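You operate a simulated robot arm through the tools that you are given. There is no shell and no other tool.

The job below is to be done with a simulated robot arm. You get a single attempt, and the scene is never put back.

JOB
Fit the seal that the card names on the stub shaft, then the grey bush.
Fine: both go right down on the bearing.

It is judged by the outcome, as a careful person would: the job done as asked, and still so three seconds after it is handed in. It fails if anything else is knocked over, pushed out of place, dropped, spilled or broken. Lids that push on must go on centred and level and be pressed home; caps that screw on are set level and turned clockwise until they are tight.

ROBOT AND FRAMES
A 6-joint arm with a two-finger parallel gripper, fixed in place. Base frame: the origin is on the floor under the middle of its stand, x ahead of it, y to its left, z up; the work surface is at about z = 880. Units: mm, rad, N and s.
With the tool pointing down near the work surface it reaches from about 360 to 760 mm from the base axis. Its first joint turns from -1.152 to 1.152 rad. Payload 2.45 kg.
The TCP is the grasp point between the finger pads, 24 mm short of the fingertips. In the tool frame z runs along the fingers and y along their closing line. Largest opening 68 mm; finger width 17, thickness 10; the body of the gripper, 40 by 70 mm, starts 41 mm behind the TCP.
Orientation is that of the tool frame in the base frame, as a unit quaternion [w, x, y, z]. With the fingers straight down and closing along the base's y, the tool's x points along the base's -x, its y along +y and its z along -z.

CONTROLS
- The arm moves only by the tool step_arm. Its argument "motion" is a list of rows, each a list of 7 numbers: the shift along the base's x, y, z in mm, then the turn, a rotation vector about the base's x, y, z in rad, then the closure in counts, from 0 (fully open) to 255 (shut). In form: [[tx, ty, tz, ax, ay, az, grip], ...]. A call has 1 to 20 rows; each row shifts and turns the commanded pose from where the row before left it. A row lasts 0.2 s, in which the tool goes at most 50 mm and 0.15 rad; a call with a longer step from one row to the next is refused whole, and so is a gripper value outside its range. Where a pose cannot be reached the arm comes as near as it can. A force on the tool above 40 N (or 10 N above the force at the start of the call, whichever is more), or a blocked arm, ends the call early, and 0.2 s more pass. Each finger travels about 108 mm/s and halts on what it meets, pressing with about 21 N; the grip force reading is that of the motor and also rises with nothing between the fingers. The clock runs only during rows and for 0.2 s after the last one: add rows that do not move to give the fingers time. The reply holds the time, the measured pose of the TCP, the force on the tool along the base axes, the opening and the grip force, in the units named above and with some noise, with the torque about the TCP (base axes, N m) and any sound that the robot's microphone picked up.
- Cameras (640 x 400 px; columns grow to the right, rows downward): "scene" is fixed at [180.7, 423.5, 1473.5]; the picture's right is [-0.62, -0.78, 0.00], its down [-0.39, 0.31, -0.87] and it looks along [0.68, -0.54, -0.49] (base axes); focal length 360 px, centre (320, 200). "wrist" rides on the gripper at [84, 11, -75] in the tool frame; the picture's right is [-0.13, 0.99, 0.00], its down [-0.60, -0.08, -0.79] and it looks along [-0.79, -0.10, 0.61] (tool axes); focal length 251 px, centre (320, 200). There is no depth. A picture from a camera that has moved, and an enlarged one, comes with that camera's place and axes in the base frame and with its lens.
- grab_frame(camera): a new picture of that camera. No time passes.
- zoom(camera, box): a new picture of the part [left, top, right, bottom] of that camera's present view, enlarged. No time passes.
- finish_job(): hands the job in; it is judged then, once.

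Places have to be worked out from the pictures, the camera data and where the tool is seen. Open the gripper and draw the arm clear of the work before you hand the job in, unless the task says otherwise.

The tools are called after "Request:" as a command line: name --pt "numbers of a row" for each row, then --argument value for the rest, lists and objects as JSON in quotes. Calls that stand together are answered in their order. step_arm: Moves the arm, as the interface text tells. Its arguments: {"type":"object","properties":{"motion":{"type":"array","items":{"type":"array","items":{"type":"number"}}}},"required":["motion"]} The other tools are called the same way: grab_frame (camera) takes a picture; zoom (camera, box) takes an enlarged picture of a part of a camera's view; finish_job () hands the job in.

At the start:

```text
t: 0.0
ee_pos: [500.6, -38.5, 1252.1]
orientation: [0.0, -0.001, 1.0, 0.0]
ft_force: [-1.4, -0.5, -0.5]
torque: [0.01, 0.02, -0.01]
width: 68.2
finger_force: 0.1
```

scene: 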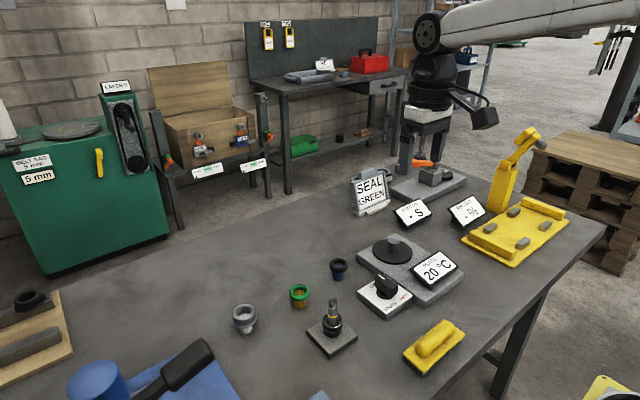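
wrist: 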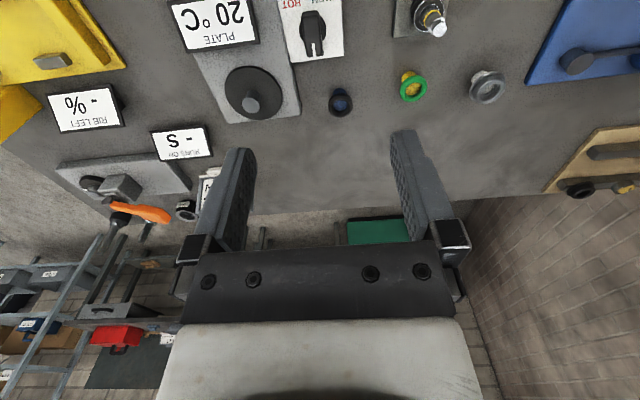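

The card seems to read "SEAL GREEN"; I'll enlarge the card, the shaft and the parts to check before moving.

Request:
zoom --camera "scene" --box '[220, 240, 380, 360]'

Request:
zoom --camera "scene" --box '[330, 150, 490, 250]'

Request:
zoom --camera "wrist" --box '[300, 0, 540, 150]'

Request:
zoom --camera "scene" --box '[350, 220, 490, 330]'

```text
3.33 times, centred on (300, 300) of scene
camera zoom: at [180.7, 423.5, 1473.5], right [-0.62, -0.78, 0.0], down [-0.39, 0.31, -0.87], along [0.68, -0.54, -0.49], focal length 1201 px, centre (387, -133)
```

zoom: 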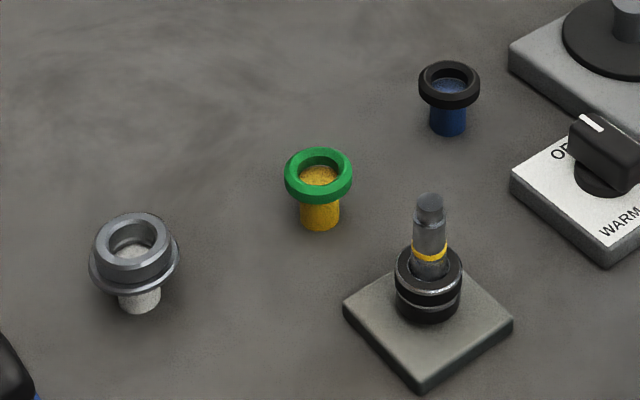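

```text
4.00 times, centred on (410, 200) of scene
camera zoom: at [180.7, 423.5, 1473.5], right [-0.62, -0.78, 0.0], down [-0.39, 0.31, -0.87], along [0.68, -0.54, -0.49], focal length 1441 px, centre (-40, 200)
```

zoom: 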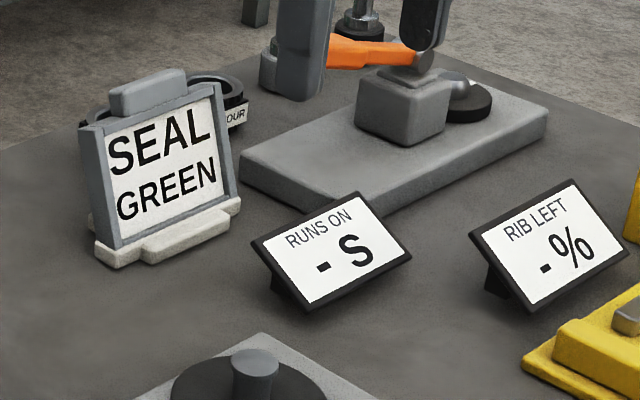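

```text
2.67 times, centred on (420, 75) of wrist
camera zoom: at [417.1, -28.4, 1327.2], right [0.13, 0.99, 0.0], down [0.6, -0.08, 0.79], along [0.79, -0.1, -0.61], focal length 670 px, centre (53, 533)
```

zoom: 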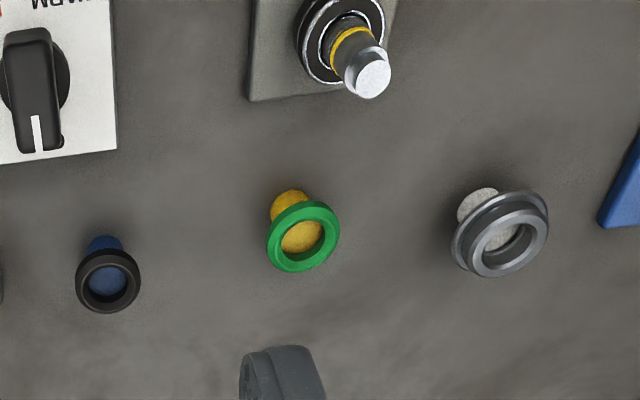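

```text
3.64 times, centred on (420, 275) of scene
camera zoom: at [180.7, 423.5, 1473.5], right [-0.62, -0.78, 0.0], down [-0.39, 0.31, -0.87], along [0.68, -0.54, -0.49], focal length 1310 px, centre (-44, -73)
```

zoom: 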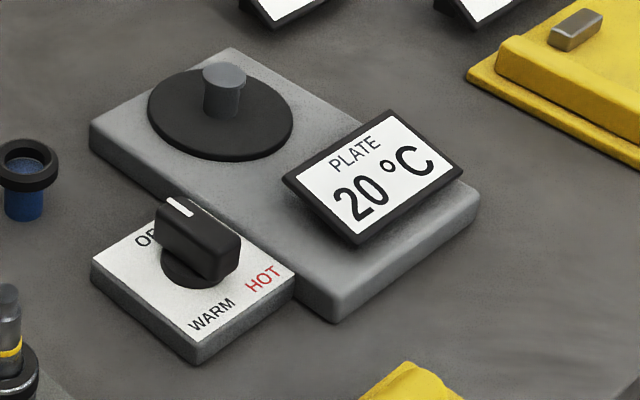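

The card says "SEAL GREEN". I'll look at the label behind the card and the other cards, to see whether there is any further marking that matters.

Request:
zoom --camera "scene" --box '[345, 160, 395, 220]'

Request:
zoom --camera "wrist" --box '[40, 60, 240, 240]'

Request:
zoom --camera "scene" --box '[0, 60, 300, 260]'

Request:
zoom --camera "scene" --box '[300, 285, 365, 360]'

```text
6.67 times, centred on (370, 190) of scene
camera zoom: at [180.7, 423.5, 1473.5], right [-0.62, -0.78, 0.0], down [-0.39, 0.31, -0.87], along [0.68, -0.54, -0.49], focal length 2402 px, centre (-13, 267)
```

zoom: 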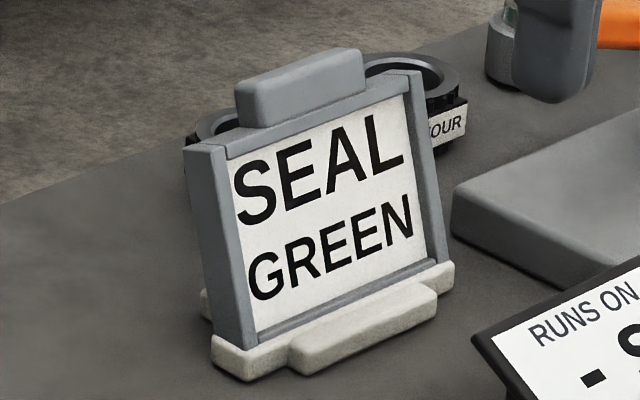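

```text
2.22 times, centred on (140, 150) of wrist
camera zoom: at [417.1, -28.4, 1327.2], right [0.13, 0.99, 0.0], down [0.6, -0.08, 0.79], along [0.79, -0.1, -0.61], focal length 559 px, centre (720, 311)
```

zoom: 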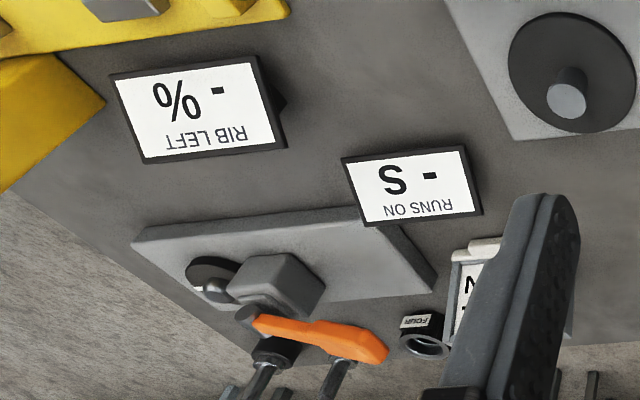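

```text
2.00 times, centred on (150, 160) of scene
camera zoom: at [180.7, 423.5, 1473.5], right [-0.62, -0.78, 0.0], down [-0.39, 0.31, -0.87], along [0.68, -0.54, -0.49], focal length 720 px, centre (660, 280)
```

zoom: 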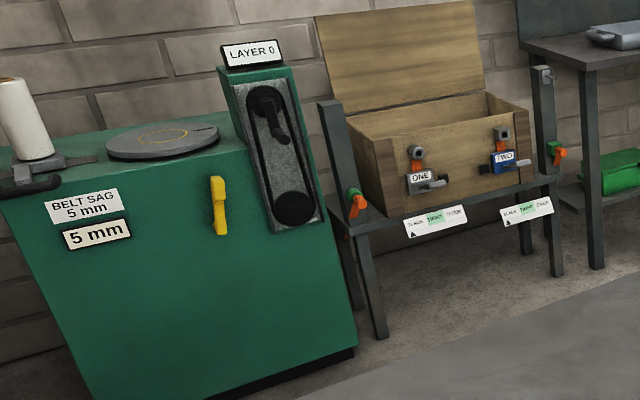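

```text
5.33 times, centred on (332, 322) of scene
camera zoom: at [180.7, 423.5, 1473.5], right [-0.62, -0.78, 0.0], down [-0.39, 0.31, -0.87], along [0.68, -0.54, -0.49], focal length 1921 px, centre (253, -453)
```

zoom: 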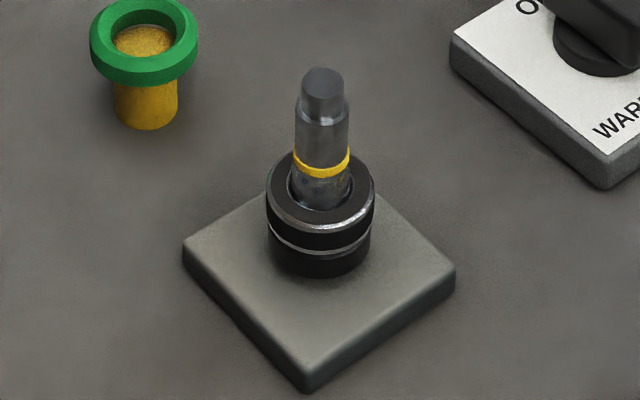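

The green seal stands on a yellow post near (660, 100), the grey bush near (680, 226), and the shaft tip is near (551, 99, 981). I'll bring the arm down part way so the wrist camera gets a closer look at the three of them.

Request:
step_arm --pt "6 28 -26 0 0 0 0" --pt "6 28 -26 0 0 0 0" --pt "6 28 -26 0 0 0 0" --pt "6 28 -26 0 0 0 0" --pt "6 28 -28 0 0 0 0" --pt "0 0 0 0 0 0 0"

Request:
grab_frame --camera "wrist"

```text
t: 1.4
ee_pos: [531.0, 99.6, 1121.4]
orientation: [0.0, -0.001, 1.0, 0.0]
ft_force: [0.3, -0.9, 0.2]
torque: [0.02, -0.02, 0.04]
width: 68.1
finger_force: 0.1
```

```text
taken
camera wrist: at [447.5, 110.8, 1197.9], right [0.13, 0.99, 0.0], down [0.6, -0.08, 0.79], along [0.79, -0.1, -0.61], focal length 251 px, centre (320, 200)
```

wrist: 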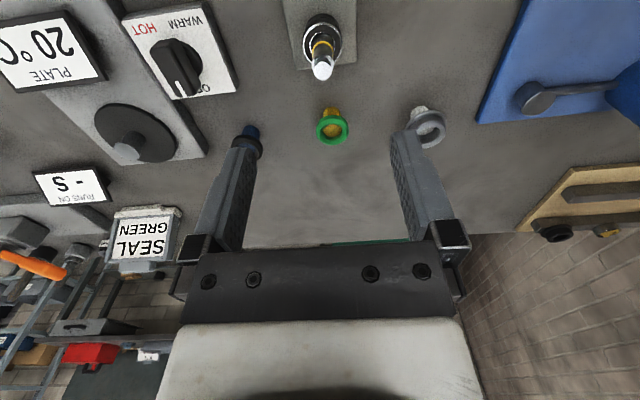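

Now I can see the shaft, green seal and bush from closer; I'll enlarge them to read the sizes and shapes.

Request:
zoom --camera "wrist" --box '[270, 0, 370, 90]'

Request:
zoom --camera "wrist" --box '[300, 90, 460, 170]'

Request:
zoom --camera "wrist" --box '[80, 0, 260, 170]'

Request:
zoom --camera "scene" --box '[220, 280, 320, 345]'

```text
4.44 times, centred on (320, 45) of wrist
camera zoom: at [447.5, 110.8, 1197.9], right [0.13, 0.99, 0.0], down [0.6, -0.08, 0.79], along [0.79, -0.1, -0.61], focal length 1118 px, centre (320, 889)
```

zoom: 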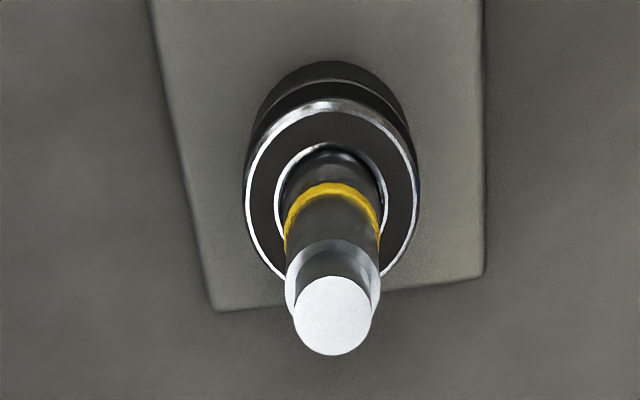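

```text
4.00 times, centred on (380, 130) of wrist
camera zoom: at [447.5, 110.8, 1197.9], right [0.13, 0.99, 0.0], down [0.6, -0.08, 0.79], along [0.79, -0.1, -0.61], focal length 1006 px, centre (80, 480)
```

zoom: 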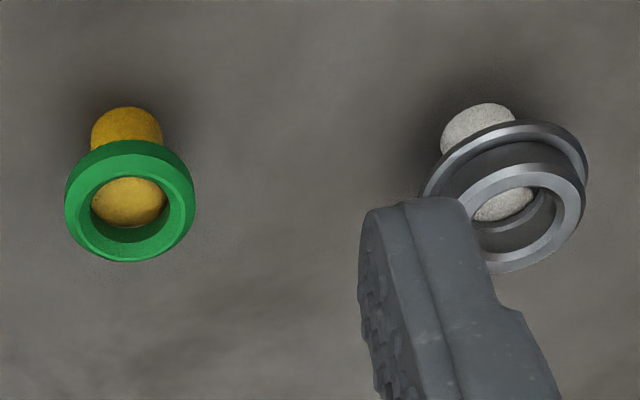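

```text
2.35 times, centred on (170, 85) of wrist
camera zoom: at [447.5, 110.8, 1197.9], right [0.13, 0.99, 0.0], down [0.6, -0.08, 0.79], along [0.79, -0.1, -0.61], focal length 592 px, centre (673, 471)
```

zoom: 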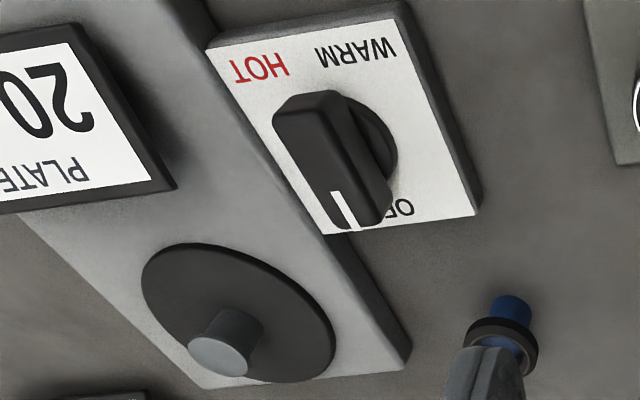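

```text
6.15 times, centred on (270, 312) of scene
camera zoom: at [180.7, 423.5, 1473.5], right [-0.62, -0.78, 0.0], down [-0.39, 0.31, -0.87], along [0.68, -0.54, -0.49], focal length 2217 px, centre (628, -492)
```

zoom: 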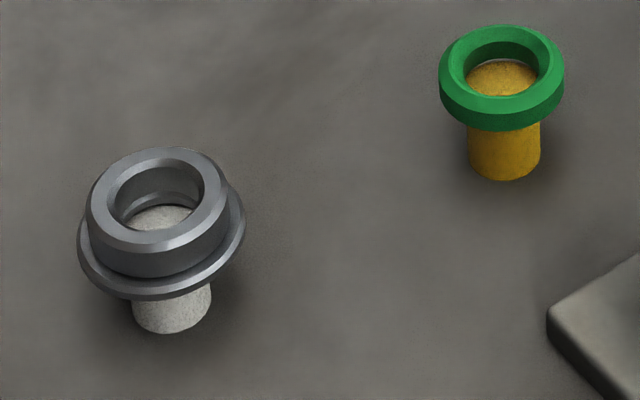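

The shaft is about 20 mm with a 15 mm tip and a yellow band; I'll come nearer the green seal (TCP about 80 mm above it) for a better look at its bore, its post and its height.

Request:
step_arm --pt "36 0 -20 0 0 0 0" --pt "36 0 -30 0 0 0 0" --pt "36 0 -30 0 0 0 0" --pt "0 0 -40 0 0 0 0" --pt "0 0 0 0 0 0 0"

Request:
grab_frame --camera "wrist"

Request:
zoom --camera "wrist" --box '[260, 60, 420, 160]'

Request:
zoom --camera "wrist" --box '[440, 60, 640, 185]'

Request:
grab_frame --camera "scene"

```text
t: 2.6
ee_pos: [638.3, 99.6, 1002.5]
orientation: [0.0, 0.0, 1.0, 0.0]
ft_force: [-0.3, 0.0, 0.4]
torque: [0.02, -0.02, 0.03]
width: 67.9
finger_force: 0.0
```

```text
taken
camera wrist: at [554.3, 110.3, 1078.0], right [0.13, 0.99, 0.0], down [0.6, -0.08, 0.79], along [0.79, -0.1, -0.61], focal length 251 px, centre (320, 200)
```

wrist: 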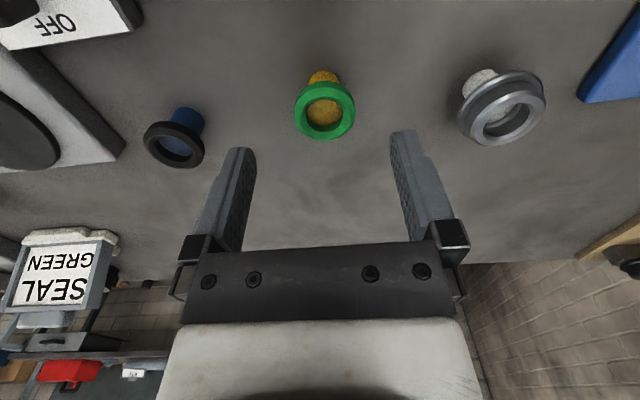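

```text
4.00 times, centred on (340, 110) of wrist
camera zoom: at [554.3, 110.3, 1078.0], right [0.13, 0.99, 0.0], down [0.6, -0.08, 0.79], along [0.79, -0.1, -0.61], focal length 1006 px, centre (240, 560)
```

zoom: 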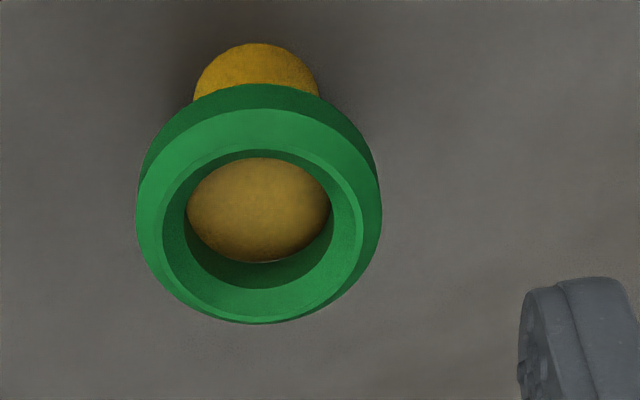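

```text
3.20 times, centred on (540, 122) of wrist
camera zoom: at [554.3, 110.3, 1078.0], right [0.13, 0.99, 0.0], down [0.6, -0.08, 0.79], along [0.79, -0.1, -0.61], focal length 805 px, centre (-384, 448)
```

zoom: 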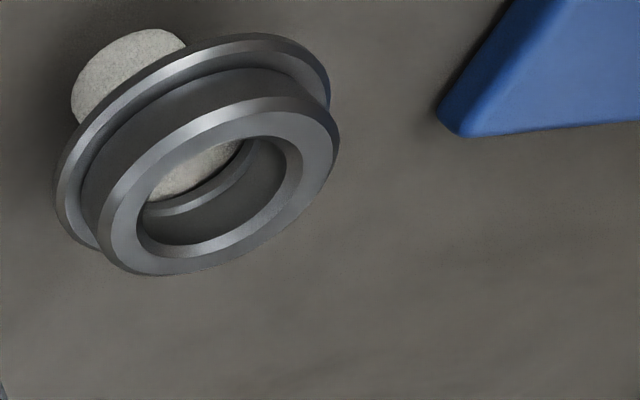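

```text
taken
```

scene: 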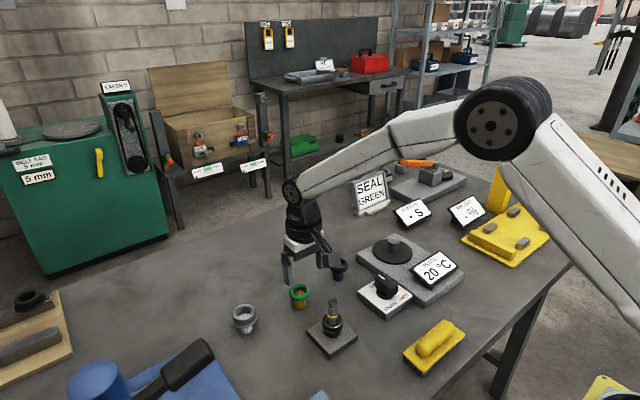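

The seal's rim is at about 44 mm outside diameter. I'll zoom tightly on the shaft and on both parts in the scene view to pin down diameters and heights.

Request:
zoom --camera "scene" --box '[312, 292, 352, 342]'

Request:
zoom --camera "scene" --box '[284, 278, 316, 314]'

Request:
zoom --camera "scene" --box '[226, 298, 264, 338]'

Request:
zoom --camera "scene" --box '[326, 254, 352, 284]'

```text
8.00 times, centred on (332, 317) of scene
camera zoom: at [180.7, 423.5, 1473.5], right [-0.62, -0.78, 0.0], down [-0.39, 0.31, -0.87], along [0.68, -0.54, -0.49], focal length 2882 px, centre (224, -736)
```

zoom: 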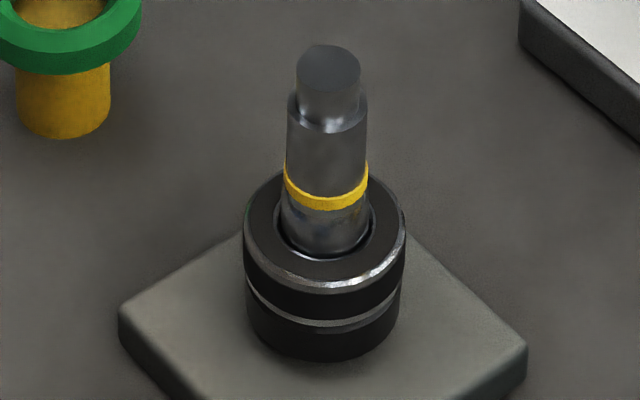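

```text
11.11 times, centred on (300, 296) of scene
camera zoom: at [180.7, 423.5, 1473.5], right [-0.62, -0.78, 0.0], down [-0.39, 0.31, -0.87], along [0.68, -0.54, -0.49], focal length 4002 px, centre (542, -867)
```

zoom: 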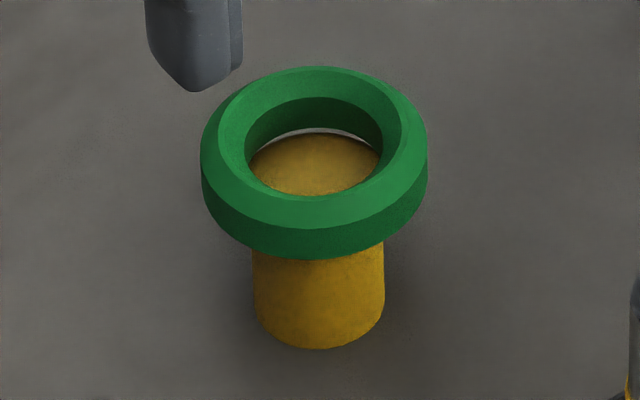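

```text
10.00 times, centred on (245, 318) of scene
camera zoom: at [180.7, 423.5, 1473.5], right [-0.62, -0.78, 0.0], down [-0.39, 0.31, -0.87], along [0.68, -0.54, -0.49], focal length 3602 px, centre (1070, -980)
```

zoom: 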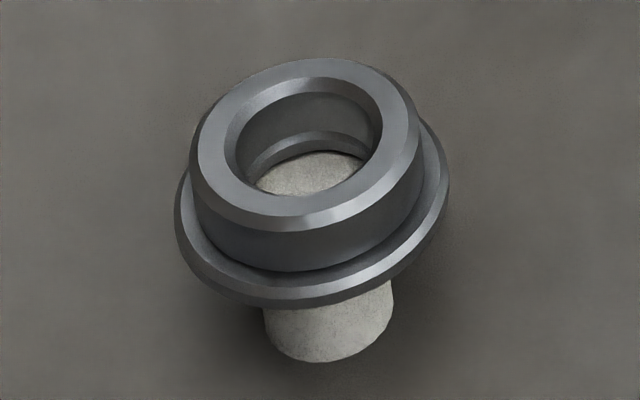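

```text
13.33 times, centred on (339, 269) of scene
camera zoom: at [180.7, 423.5, 1473.5], right [-0.62, -0.78, 0.0], down [-0.39, 0.31, -0.87], along [0.68, -0.54, -0.49], focal length 4803 px, centre (67, -720)
```

zoom: 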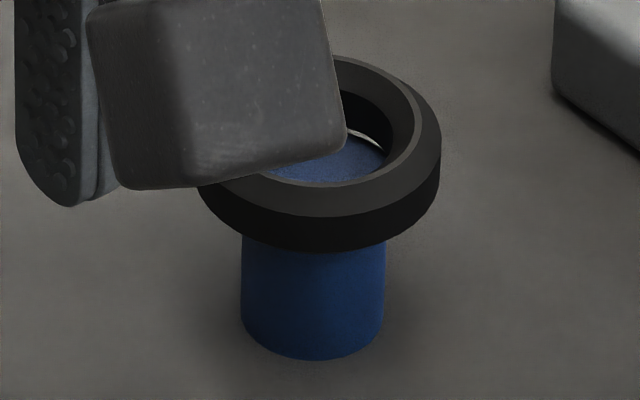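

The seal sits at roughly (659, 100.5) with its top near z 926 and underside near z 913; the shaft is about 19.5 mm and the bearing about 42 mm across. I'll centre over the seal and drop to z≈965 (tips still above it), then check centring in the wrist view.

Request:
step_arm --pt "20 1 0 0 0 0 0" --pt "0 0 -36 0 0 0 0" --pt "0 0 0 0 0 0 0"

Request:
grab_frame --camera "wrist"

Request:
zoom --camera "wrist" --box '[220, 90, 420, 215]'

Request:
zoom --camera "scene" --box '[270, 240, 360, 310]'

```text
t: 3.4
ee_pos: [658.0, 100.9, 965.6]
orientation: [0.0, 0.001, 1.0, 0.0]
ft_force: [0.5, 0.3, -0.6]
torque: [0.01, 0.01, 0.01]
width: 68.3
finger_force: 0.1
```

```text
taken
camera wrist: at [574.2, 112.2, 1041.2], right [0.13, 0.99, 0.0], down [0.6, -0.08, 0.79], along [0.79, -0.1, -0.61], focal length 251 px, centre (320, 200)
```

wrist: 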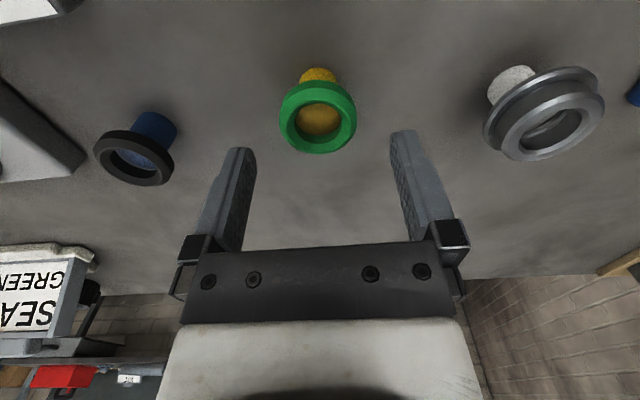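

```text
3.20 times, centred on (320, 152) of wrist
camera zoom: at [574.2, 112.2, 1041.2], right [0.13, 0.99, 0.0], down [0.6, -0.08, 0.79], along [0.79, -0.1, -0.61], focal length 805 px, centre (320, 352)
```

zoom: 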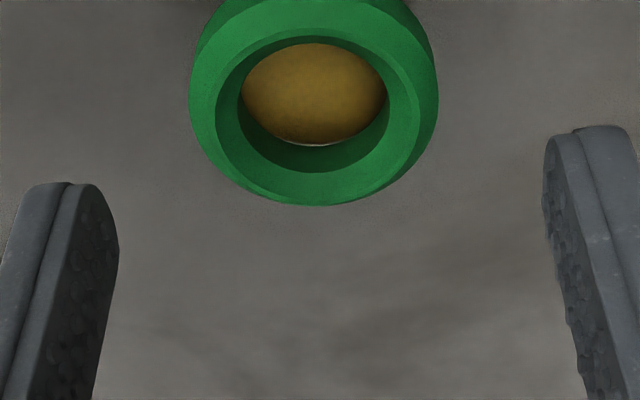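

```text
5.71 times, centred on (315, 275) of scene
camera zoom: at [180.7, 423.5, 1473.5], right [-0.62, -0.78, 0.0], down [-0.39, 0.31, -0.87], along [0.68, -0.54, -0.49], focal length 2058 px, centre (349, -229)
```

zoom: 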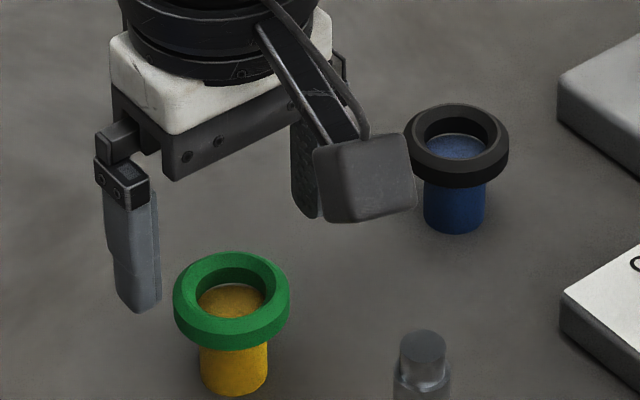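

The seal is well centred between the fingers in y. I'll zoom once more on it for the fore-aft (x) centring before going down.

Request:
zoom --camera "wrist" --box '[264, 60, 376, 165]'

```text
3.81 times, centred on (320, 112) of wrist
camera zoom: at [574.2, 112.2, 1041.2], right [0.13, 0.99, 0.0], down [0.6, -0.08, 0.79], along [0.79, -0.1, -0.61], focal length 958 px, centre (320, 533)
```

zoom: 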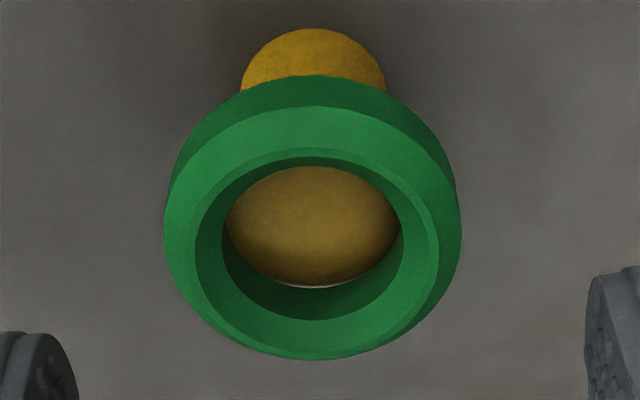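

The seal centre works out at about (660.3, 100.5) with the chamfer edge near z 922. I shift 2 mm forward and go down to TCP z≈939, so that the tips end just above the seal's underside.

Request:
step_arm --pt "2 -0.3 -6.6 0 0 0 0" --pt "0 0 -10 0 0 0 0" --pt "0 0 -10 0 0 0 0" --pt "0 0 0 0 0 0 0"

Request:
grab_frame --camera "wrist"

Request:
zoom --camera "scene" --box '[270, 250, 340, 310]'

```text
t: 4.4
ee_pos: [660.2, 100.9, 937.5]
orientation: [0.0, 0.0, 1.0, -0.001]
ft_force: [-0.3, -0.4, -0.7]
torque: [-0.03, -0.01, -0.01]
width: 67.7
finger_force: 0.1
```

```text
taken
camera wrist: at [576.6, 111.8, 1013.0], right [0.13, 0.99, 0.0], down [0.6, -0.08, 0.79], along [0.79, -0.1, -0.61], focal length 251 px, centre (320, 200)
```

wrist: 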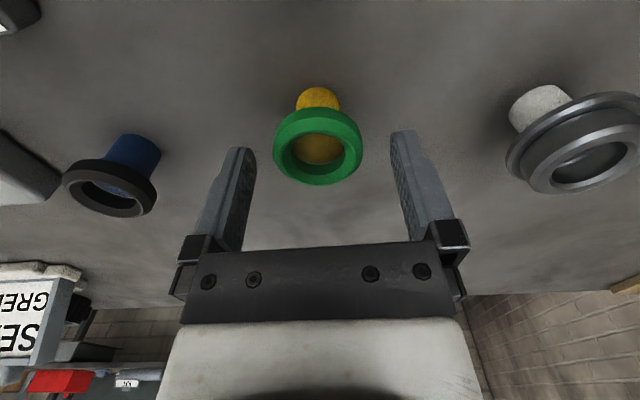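

```text
6.67 times, centred on (305, 280) of scene
camera zoom: at [180.7, 423.5, 1473.5], right [-0.62, -0.78, 0.0], down [-0.39, 0.31, -0.87], along [0.68, -0.54, -0.49], focal length 2402 px, centre (420, -333)
```

zoom: 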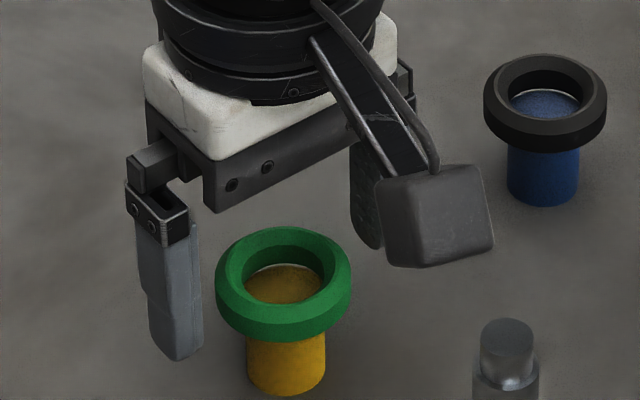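

I check the seal's place relative to the fingers once more at this height before closing.

Request:
zoom --camera "wrist" --box '[240, 80, 400, 195]'

```text
3.48 times, centred on (320, 138) of wrist
camera zoom: at [576.6, 111.8, 1013.0], right [0.13, 0.99, 0.0], down [0.6, -0.08, 0.79], along [0.79, -0.1, -0.61], focal length 875 px, centre (320, 417)
```

zoom: 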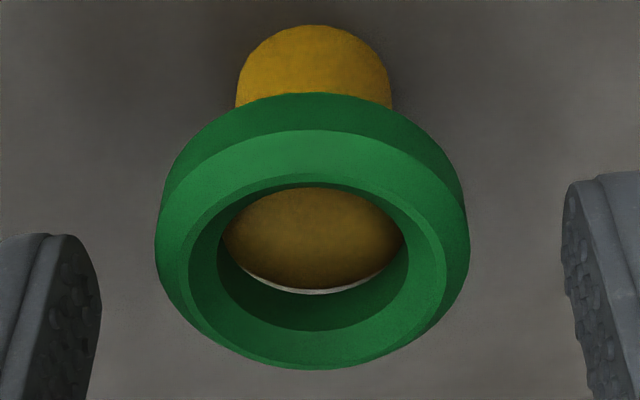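

The seal lies centred between the pads (about x 660–661, y 100.4), so I close the fingers on it.

Request:
step_arm --pt "0.5 -0.3 0 0 0 0 60" --pt "0 0 0 0 0 0 100" --pt "0 0 0 0 0 0 140" --pt "0 0 0 0 0 0 160" --pt "0 0 0 0 0 0 160"

Request:
grab_frame --camera "wrist"

```text
t: 5.6
ee_pos: [660.1, 101.7, 937.0]
orientation: [0.0, 0.0, 1.0, 0.0]
ft_force: [-0.2, -1.0, 1.4]
torque: [-0.06, 0.01, -0.02]
width: 42.6
finger_force: 21.3
```

```text
taken
camera wrist: at [577.0, 111.7, 1013.0], right [0.13, 0.99, 0.0], down [0.6, -0.08, 0.79], along [0.79, -0.1, -0.61], focal length 251 px, centre (320, 200)
```

wrist: 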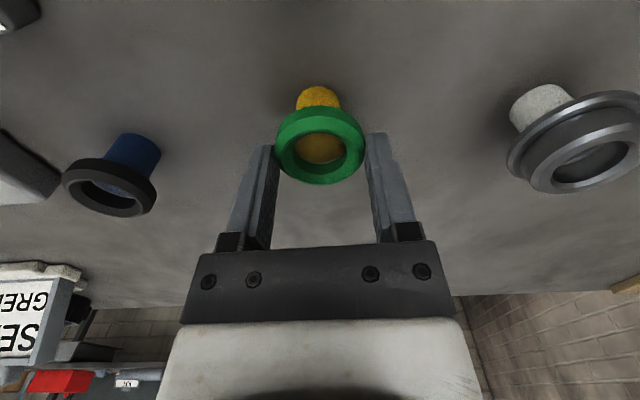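

Gripped at 42.6 mm with 21 N. I'll check the grip up close, then lift gently.

Request:
zoom --camera "wrist" --box '[240, 80, 400, 195]'

Request:
zoom --camera "scene" --box '[270, 250, 340, 310]'

```text
3.48 times, centred on (320, 138) of wrist
camera zoom: at [577.0, 111.7, 1013.0], right [0.13, 0.99, 0.0], down [0.6, -0.08, 0.79], along [0.79, -0.1, -0.61], focal length 875 px, centre (320, 417)
```

zoom: 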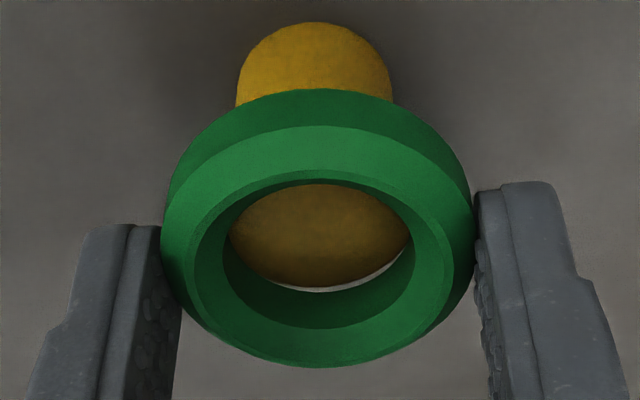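

```text
6.67 times, centred on (305, 280) of scene
camera zoom: at [180.6, 423.5, 1473.5], right [-0.62, -0.78, 0.0], down [-0.39, 0.31, -0.87], along [0.68, -0.54, -0.49], focal length 2402 px, centre (420, -333)
```

zoom: 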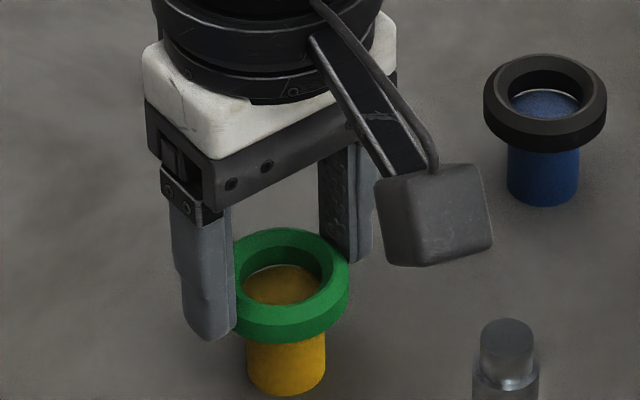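

The fingers hold the seal squarely near its centre line. I lift slowly and check that it comes off its post without dragging it.

Request:
step_arm --pt "0 0 3 0 0 0 160" --pt "0 0 5 0 0 0 160" --pt "0 0 8 0 0 0 160" --pt "0 0 12 0 0 0 160" --pt "0 0 12 0 0 0 160" --pt "0 0 0 0 0 0 160"

Request:
grab_frame --camera "wrist"

Request:
zoom --camera "scene" --box '[260, 230, 340, 310]'

Request:
zoom --camera "wrist" --box '[240, 60, 400, 195]'

```text
t: 7.0
ee_pos: [662.0, 101.2, 976.6]
orientation: [0.0, 0.0, 1.0, 0.0]
ft_force: [0.8, 0.3, 0.7]
torque: [-0.02, -0.03, 0.0]
width: 25.3
finger_force: 0.1
```

```text
taken
camera wrist: at [577.4, 111.7, 1053.0], right [0.13, 0.99, 0.0], down [0.6, -0.08, 0.79], along [0.79, -0.1, -0.61], focal length 251 px, centre (320, 200)
```

wrist: 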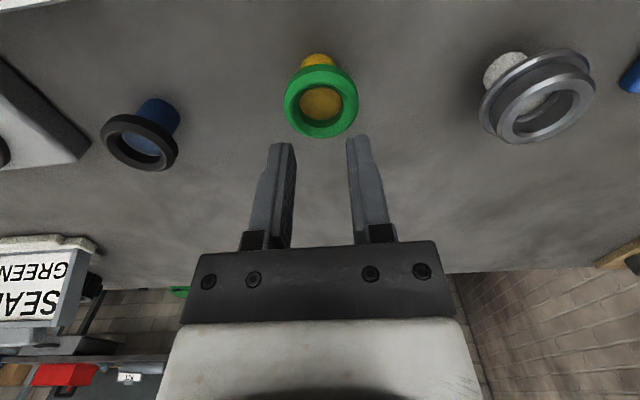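

```text
5.00 times, centred on (300, 270) of scene
camera zoom: at [180.7, 423.5, 1473.5], right [-0.62, -0.78, 0.0], down [-0.39, 0.31, -0.87], along [0.68, -0.54, -0.49], focal length 1801 px, centre (420, -150)
```

zoom: 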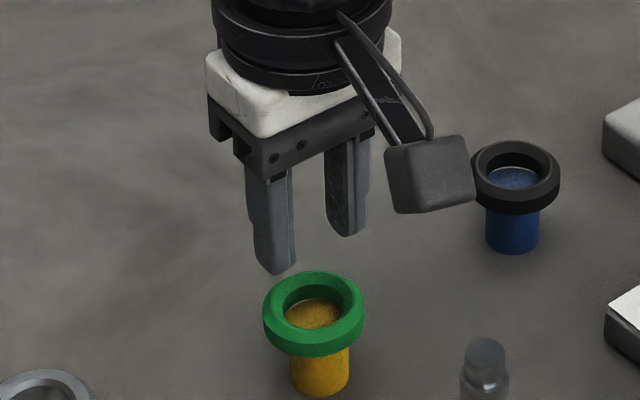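

```text
2.96 times, centred on (320, 128) of wrist
camera zoom: at [577.4, 111.7, 1053.0], right [0.13, 0.99, 0.0], down [0.6, -0.08, 0.79], along [0.79, -0.1, -0.61], focal length 745 px, centre (320, 415)
```

zoom: 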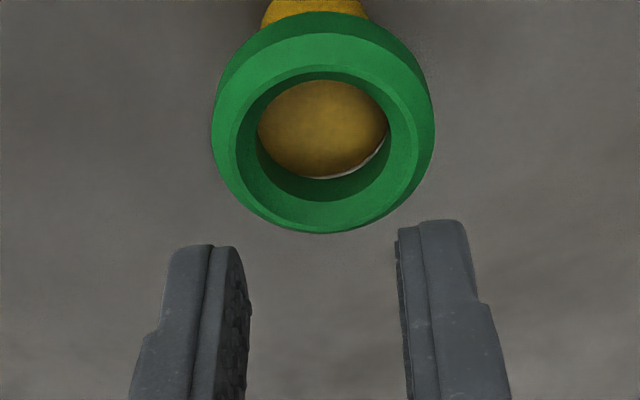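

The fingers slid off: I was holding too near the tips, on the seal's upper edge. The seal is still standing on its post near (661.5, 102); I'll open, go down about 6 mm deeper than before and grip again.

Request:
step_arm --pt "0 0.5 0 0 0 0 0" --pt "0 0.5 0 0 0 0 0" --pt "0 0 0 0 0 0 0" --pt "0 0 -15 0 0 0 0" --pt "0 0 -15 0 0 0 0" --pt "0 0 -11 0 0 0 0" --pt "0 0 -6 0 0 0 0" --pt "0 0 0 0 0 0 0"

Request:
zoom --camera "wrist" --box '[230, 80, 410, 210]'

Request:
zoom --camera "scene" --box '[270, 250, 340, 310]'

```text
t: 8.8
ee_pos: [661.8, 102.6, 930.7]
orientation: [0.0, 0.0, 1.0, 0.0]
ft_force: [0.4, 0.0, -0.4]
torque: [-0.02, -0.02, 0.01]
width: 67.7
finger_force: 0.1
```

```text
3.08 times, centred on (320, 145) of wrist
camera zoom: at [577.6, 113.0, 1006.1], right [0.13, 0.99, 0.0], down [0.6, -0.08, 0.79], along [0.79, -0.1, -0.61], focal length 774 px, centre (320, 369)
```

zoom: 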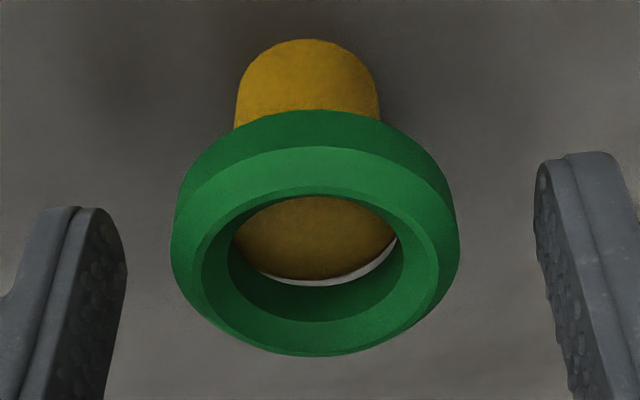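

```text
6.67 times, centred on (305, 280) of scene
camera zoom: at [180.7, 423.5, 1473.5], right [-0.62, -0.78, 0.0], down [-0.39, 0.31, -0.87], along [0.68, -0.54, -0.49], focal length 2402 px, centre (420, -333)
```

zoom: 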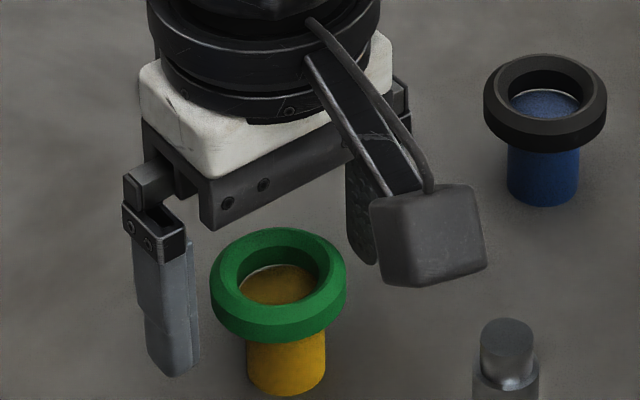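

The seal is centred between the pads and the tips now reach below its underside. Closing.

Request:
step_arm --pt "0 0 0 0 0 0 60" --pt "0 0 0 0 0 0 100" --pt "0 0 0 0 0 0 160" --pt "0 0 0 0 0 0 255" --pt "0 0 0 0 0 0 255"

Request:
zoom --camera "wrist" --box '[230, 80, 410, 210]'

Request:
zoom --camera "scene" --box '[270, 250, 340, 310]'

```text
t: 10.0
ee_pos: [662.4, 102.3, 930.1]
orientation: [0.0, 0.0, 1.0, 0.0]
ft_force: [-0.7, 0.4, 0.4]
torque: [-0.01, -0.03, 0.0]
width: 43.1
finger_force: 21.2
```

```text
3.08 times, centred on (320, 145) of wrist
camera zoom: at [577.5, 113.0, 1006.2], right [0.13, 0.99, 0.0], down [0.6, -0.08, 0.79], along [0.79, -0.1, -0.61], focal length 774 px, centre (320, 369)
```

zoom: 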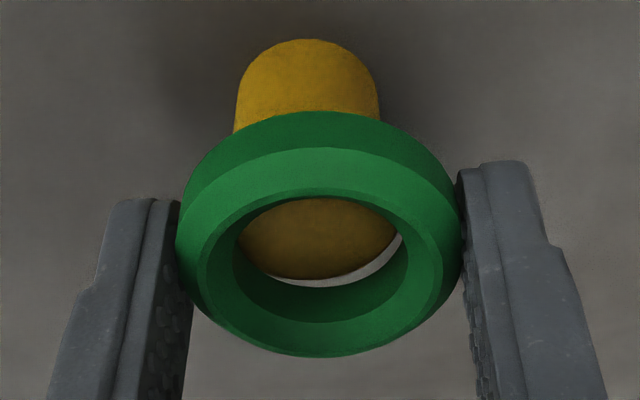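

```text
6.67 times, centred on (305, 280) of scene
camera zoom: at [180.7, 423.5, 1473.5], right [-0.62, -0.78, 0.0], down [-0.39, 0.31, -0.87], along [0.68, -0.54, -0.49], focal length 2402 px, centre (420, -333)
```

zoom: 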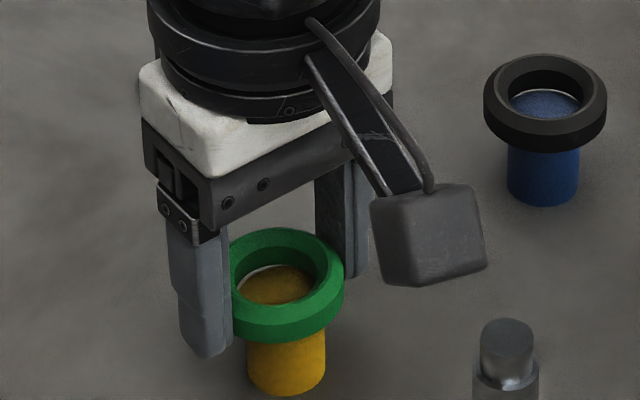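

Now it holds at 43.1 mm with the pads well over the side wall. Lifting slowly with the grip kept shut.

Request:
step_arm --pt "0 0 2 0 0 0 255" --pt "0 0 3 0 0 0 255" --pt "0 0 5 0 0 0 255" --pt "0 0 5 0 0 0 255" --pt "0 0 0 0 0 0 255"

Request:
zoom --camera "wrist" --box '[230, 60, 410, 210]'

Request:
zoom --camera "scene" --box '[270, 240, 340, 310]'

```text
t: 11.2
ee_pos: [660.8, 103.4, 945.0]
orientation: [0.0, 0.0, 1.0, 0.0]
ft_force: [-0.3, 0.3, -1.5]
torque: [-0.02, 0.01, -0.06]
width: 43.1
finger_force: 21.3
```

```text
2.67 times, centred on (320, 135) of wrist
camera zoom: at [576.8, 113.4, 1020.5], right [0.13, 0.99, 0.0], down [0.6, -0.08, 0.79], along [0.79, -0.1, -0.61], focal length 670 px, centre (320, 373)
```

zoom: 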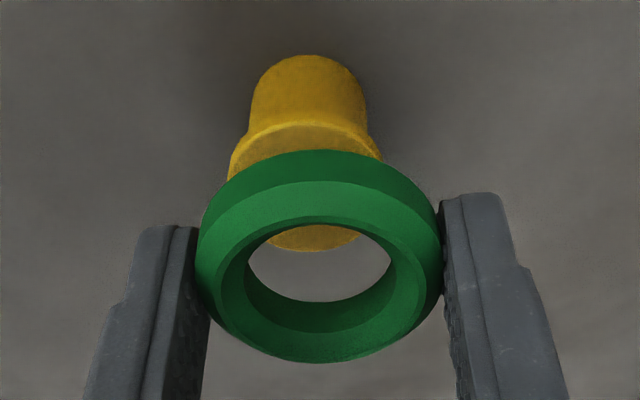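

```text
5.71 times, centred on (305, 275) of scene
camera zoom: at [180.7, 423.5, 1473.5], right [-0.62, -0.78, 0.0], down [-0.39, 0.31, -0.87], along [0.68, -0.54, -0.49], focal length 2058 px, centre (406, -229)
```

zoom: 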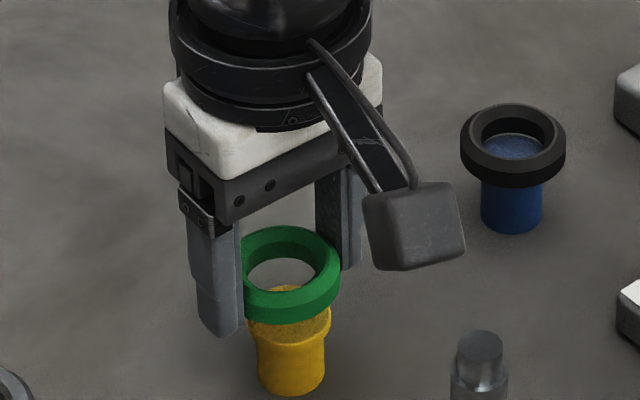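

The seal is lifted clean (its post has a collar it was sitting on) and it is centred on the tool axis, underside about 19 mm below the TCP. I raise it and carry it back over the shaft near (551, 99), staying well above the tip.

Request:
step_arm --pt "0 0 25 0 0 0 255" --pt "0 0 30 0 0 0 255" --pt "0 0 30 0 0 0 255" --pt "0 0 15 0 0 0 255" --pt "-20 -0.5 0 0 0 0 255" --pt "-25 -0.5 0 0 0 0 255" --pt "-25 -0.5 0 0 0 0 255" --pt "-20 -0.5 0 0 0 0 255" --pt "-12 -0.5 0 0 0 0 255" --pt "-8 -0.5 0 0 0 0 255" --pt "0 0 0 0 0 0 255"

Request:
grab_frame --camera "wrist"

Request:
zoom --camera "wrist" --box '[240, 40, 400, 200]'

Request:
zoom --camera "scene" --box '[280, 220, 400, 350]'

```text
t: 13.6
ee_pos: [550.5, 99.5, 1045.3]
orientation: [0.001, 0.0, 1.0, -0.001]
ft_force: [0.5, -0.4, -1.1]
torque: [-0.03, 0.03, 0.0]
width: 43.2
finger_force: 20.8
```

```text
taken
camera wrist: at [467.1, 109.9, 1120.0], right [0.13, 0.99, 0.0], down [0.6, -0.08, 0.79], along [0.79, -0.1, -0.61], focal length 251 px, centre (320, 200)
```

wrist: 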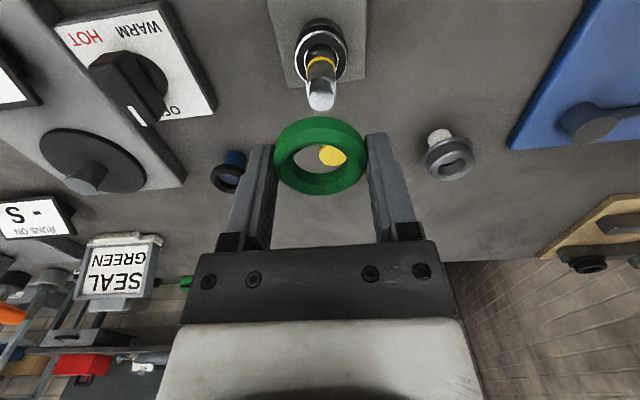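

```text
2.50 times, centred on (320, 120) of wrist
camera zoom: at [467.1, 109.9, 1120.0], right [0.13, 0.99, 0.0], down [0.6, -0.08, 0.79], along [0.79, -0.1, -0.61], focal length 629 px, centre (320, 400)
```

zoom: 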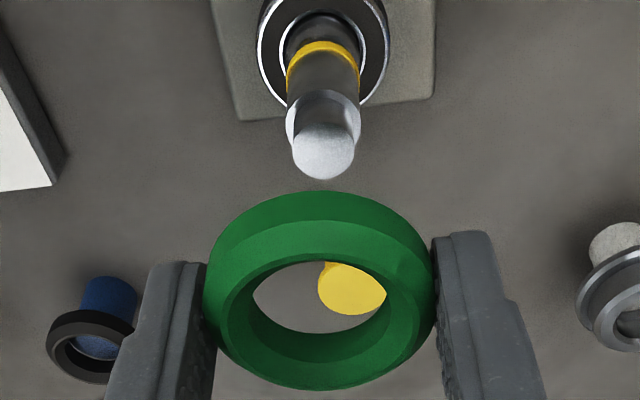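

```text
3.08 times, centred on (340, 285) of scene
camera zoom: at [180.7, 423.5, 1473.5], right [-0.62, -0.78, 0.0], down [-0.39, 0.31, -0.87], along [0.68, -0.54, -0.49], focal length 1108 px, centre (258, -62)
```

zoom: 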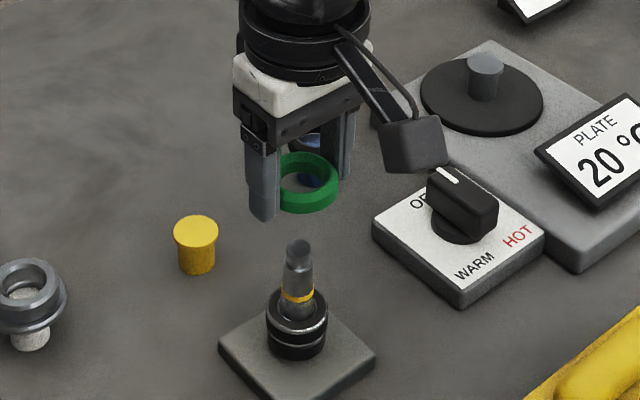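

The shaft tip works out near (550.2, 100.2, 981.5), about 1 mm to the +y side of the tool axis; the seal's bore (about 26 mm) leaves room around the 20 mm shaft. I correct by (-0.8, +1.2) and come down to just above the tip to check.

Request:
step_arm --pt "-0.8 1.2 -10 0 0 0 255" --pt "0 0 -15 0 0 0 255" --pt "0 0 -12 0 0 0 255" --pt "0 0 0 0 0 0 255"

Request:
zoom --camera "wrist" --box '[230, 70, 410, 210]'

Request:
zoom --camera "scene" --box '[290, 260, 370, 350]'

```text
t: 14.6
ee_pos: [552.1, 100.3, 1007.8]
orientation: [0.0, 0.0, 1.0, 0.0]
ft_force: [-0.4, 0.0, -0.2]
torque: [0.0, 0.0, 0.0]
width: 43.2
finger_force: 21.0
```

```text
2.86 times, centred on (320, 140) of wrist
camera zoom: at [467.2, 111.1, 1082.9], right [0.13, 0.99, 0.0], down [0.6, -0.08, 0.79], along [0.79, -0.1, -0.61], focal length 718 px, centre (320, 371)
```

zoom: 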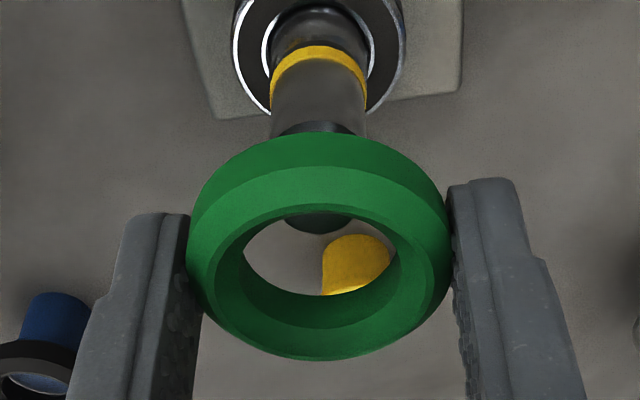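

```text
4.44 times, centred on (330, 305) of scene
camera zoom: at [180.7, 423.5, 1473.5], right [-0.62, -0.78, 0.0], down [-0.39, 0.31, -0.87], along [0.68, -0.54, -0.49], focal length 1601 px, centre (276, -267)
```

zoom: 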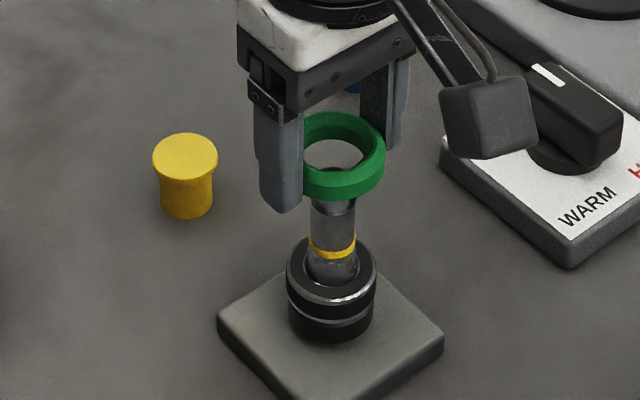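

The shaft tip shows centred under the seal's bore. I go down slowly in small steps so the seal slides over the tip, watching the force.

Request:
step_arm --pt "-0.8 0 -3 0 0 0 255" --pt "0 0 -4 0 0 0 255" --pt "0 0 -4 0 0 0 255" --pt "0 0 -4 0 0 0 255" --pt "0 0 0 0 0 0 255"

Request:
zoom --camera "wrist" --box '[230, 70, 410, 210]'

Request:
zoom --camera "scene" --box '[290, 260, 370, 350]'

```text
t: 15.8
ee_pos: [550.5, 100.0, 992.0]
orientation: [-0.001, 0.001, 1.0, 0.0]
ft_force: [0.1, -1.4, -1.2]
torque: [-0.06, -0.02, -0.02]
width: 42.8
finger_force: 21.2
```

```text
2.86 times, centred on (320, 140) of wrist
camera zoom: at [465.8, 111.1, 1068.0], right [0.13, 0.99, 0.0], down [0.6, -0.08, 0.79], along [0.79, -0.1, -0.61], focal length 718 px, centre (320, 371)
```

zoom: 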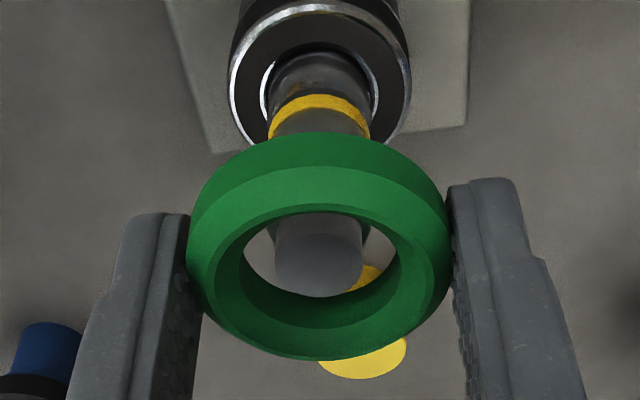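

```text
4.44 times, centred on (330, 305) of scene
camera zoom: at [180.7, 423.5, 1473.5], right [-0.62, -0.78, 0.0], down [-0.39, 0.31, -0.87], along [0.68, -0.54, -0.49], focal length 1601 px, centre (276, -267)
```

zoom: 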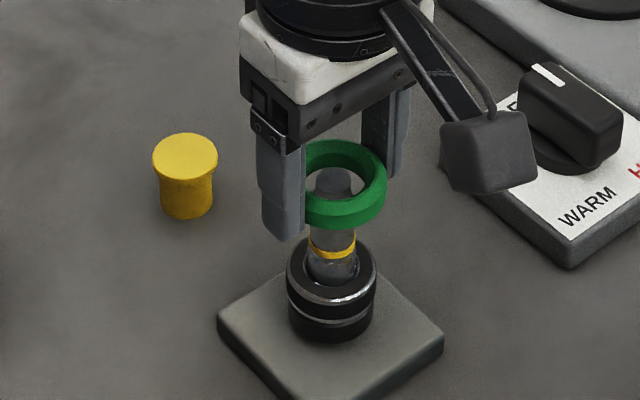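

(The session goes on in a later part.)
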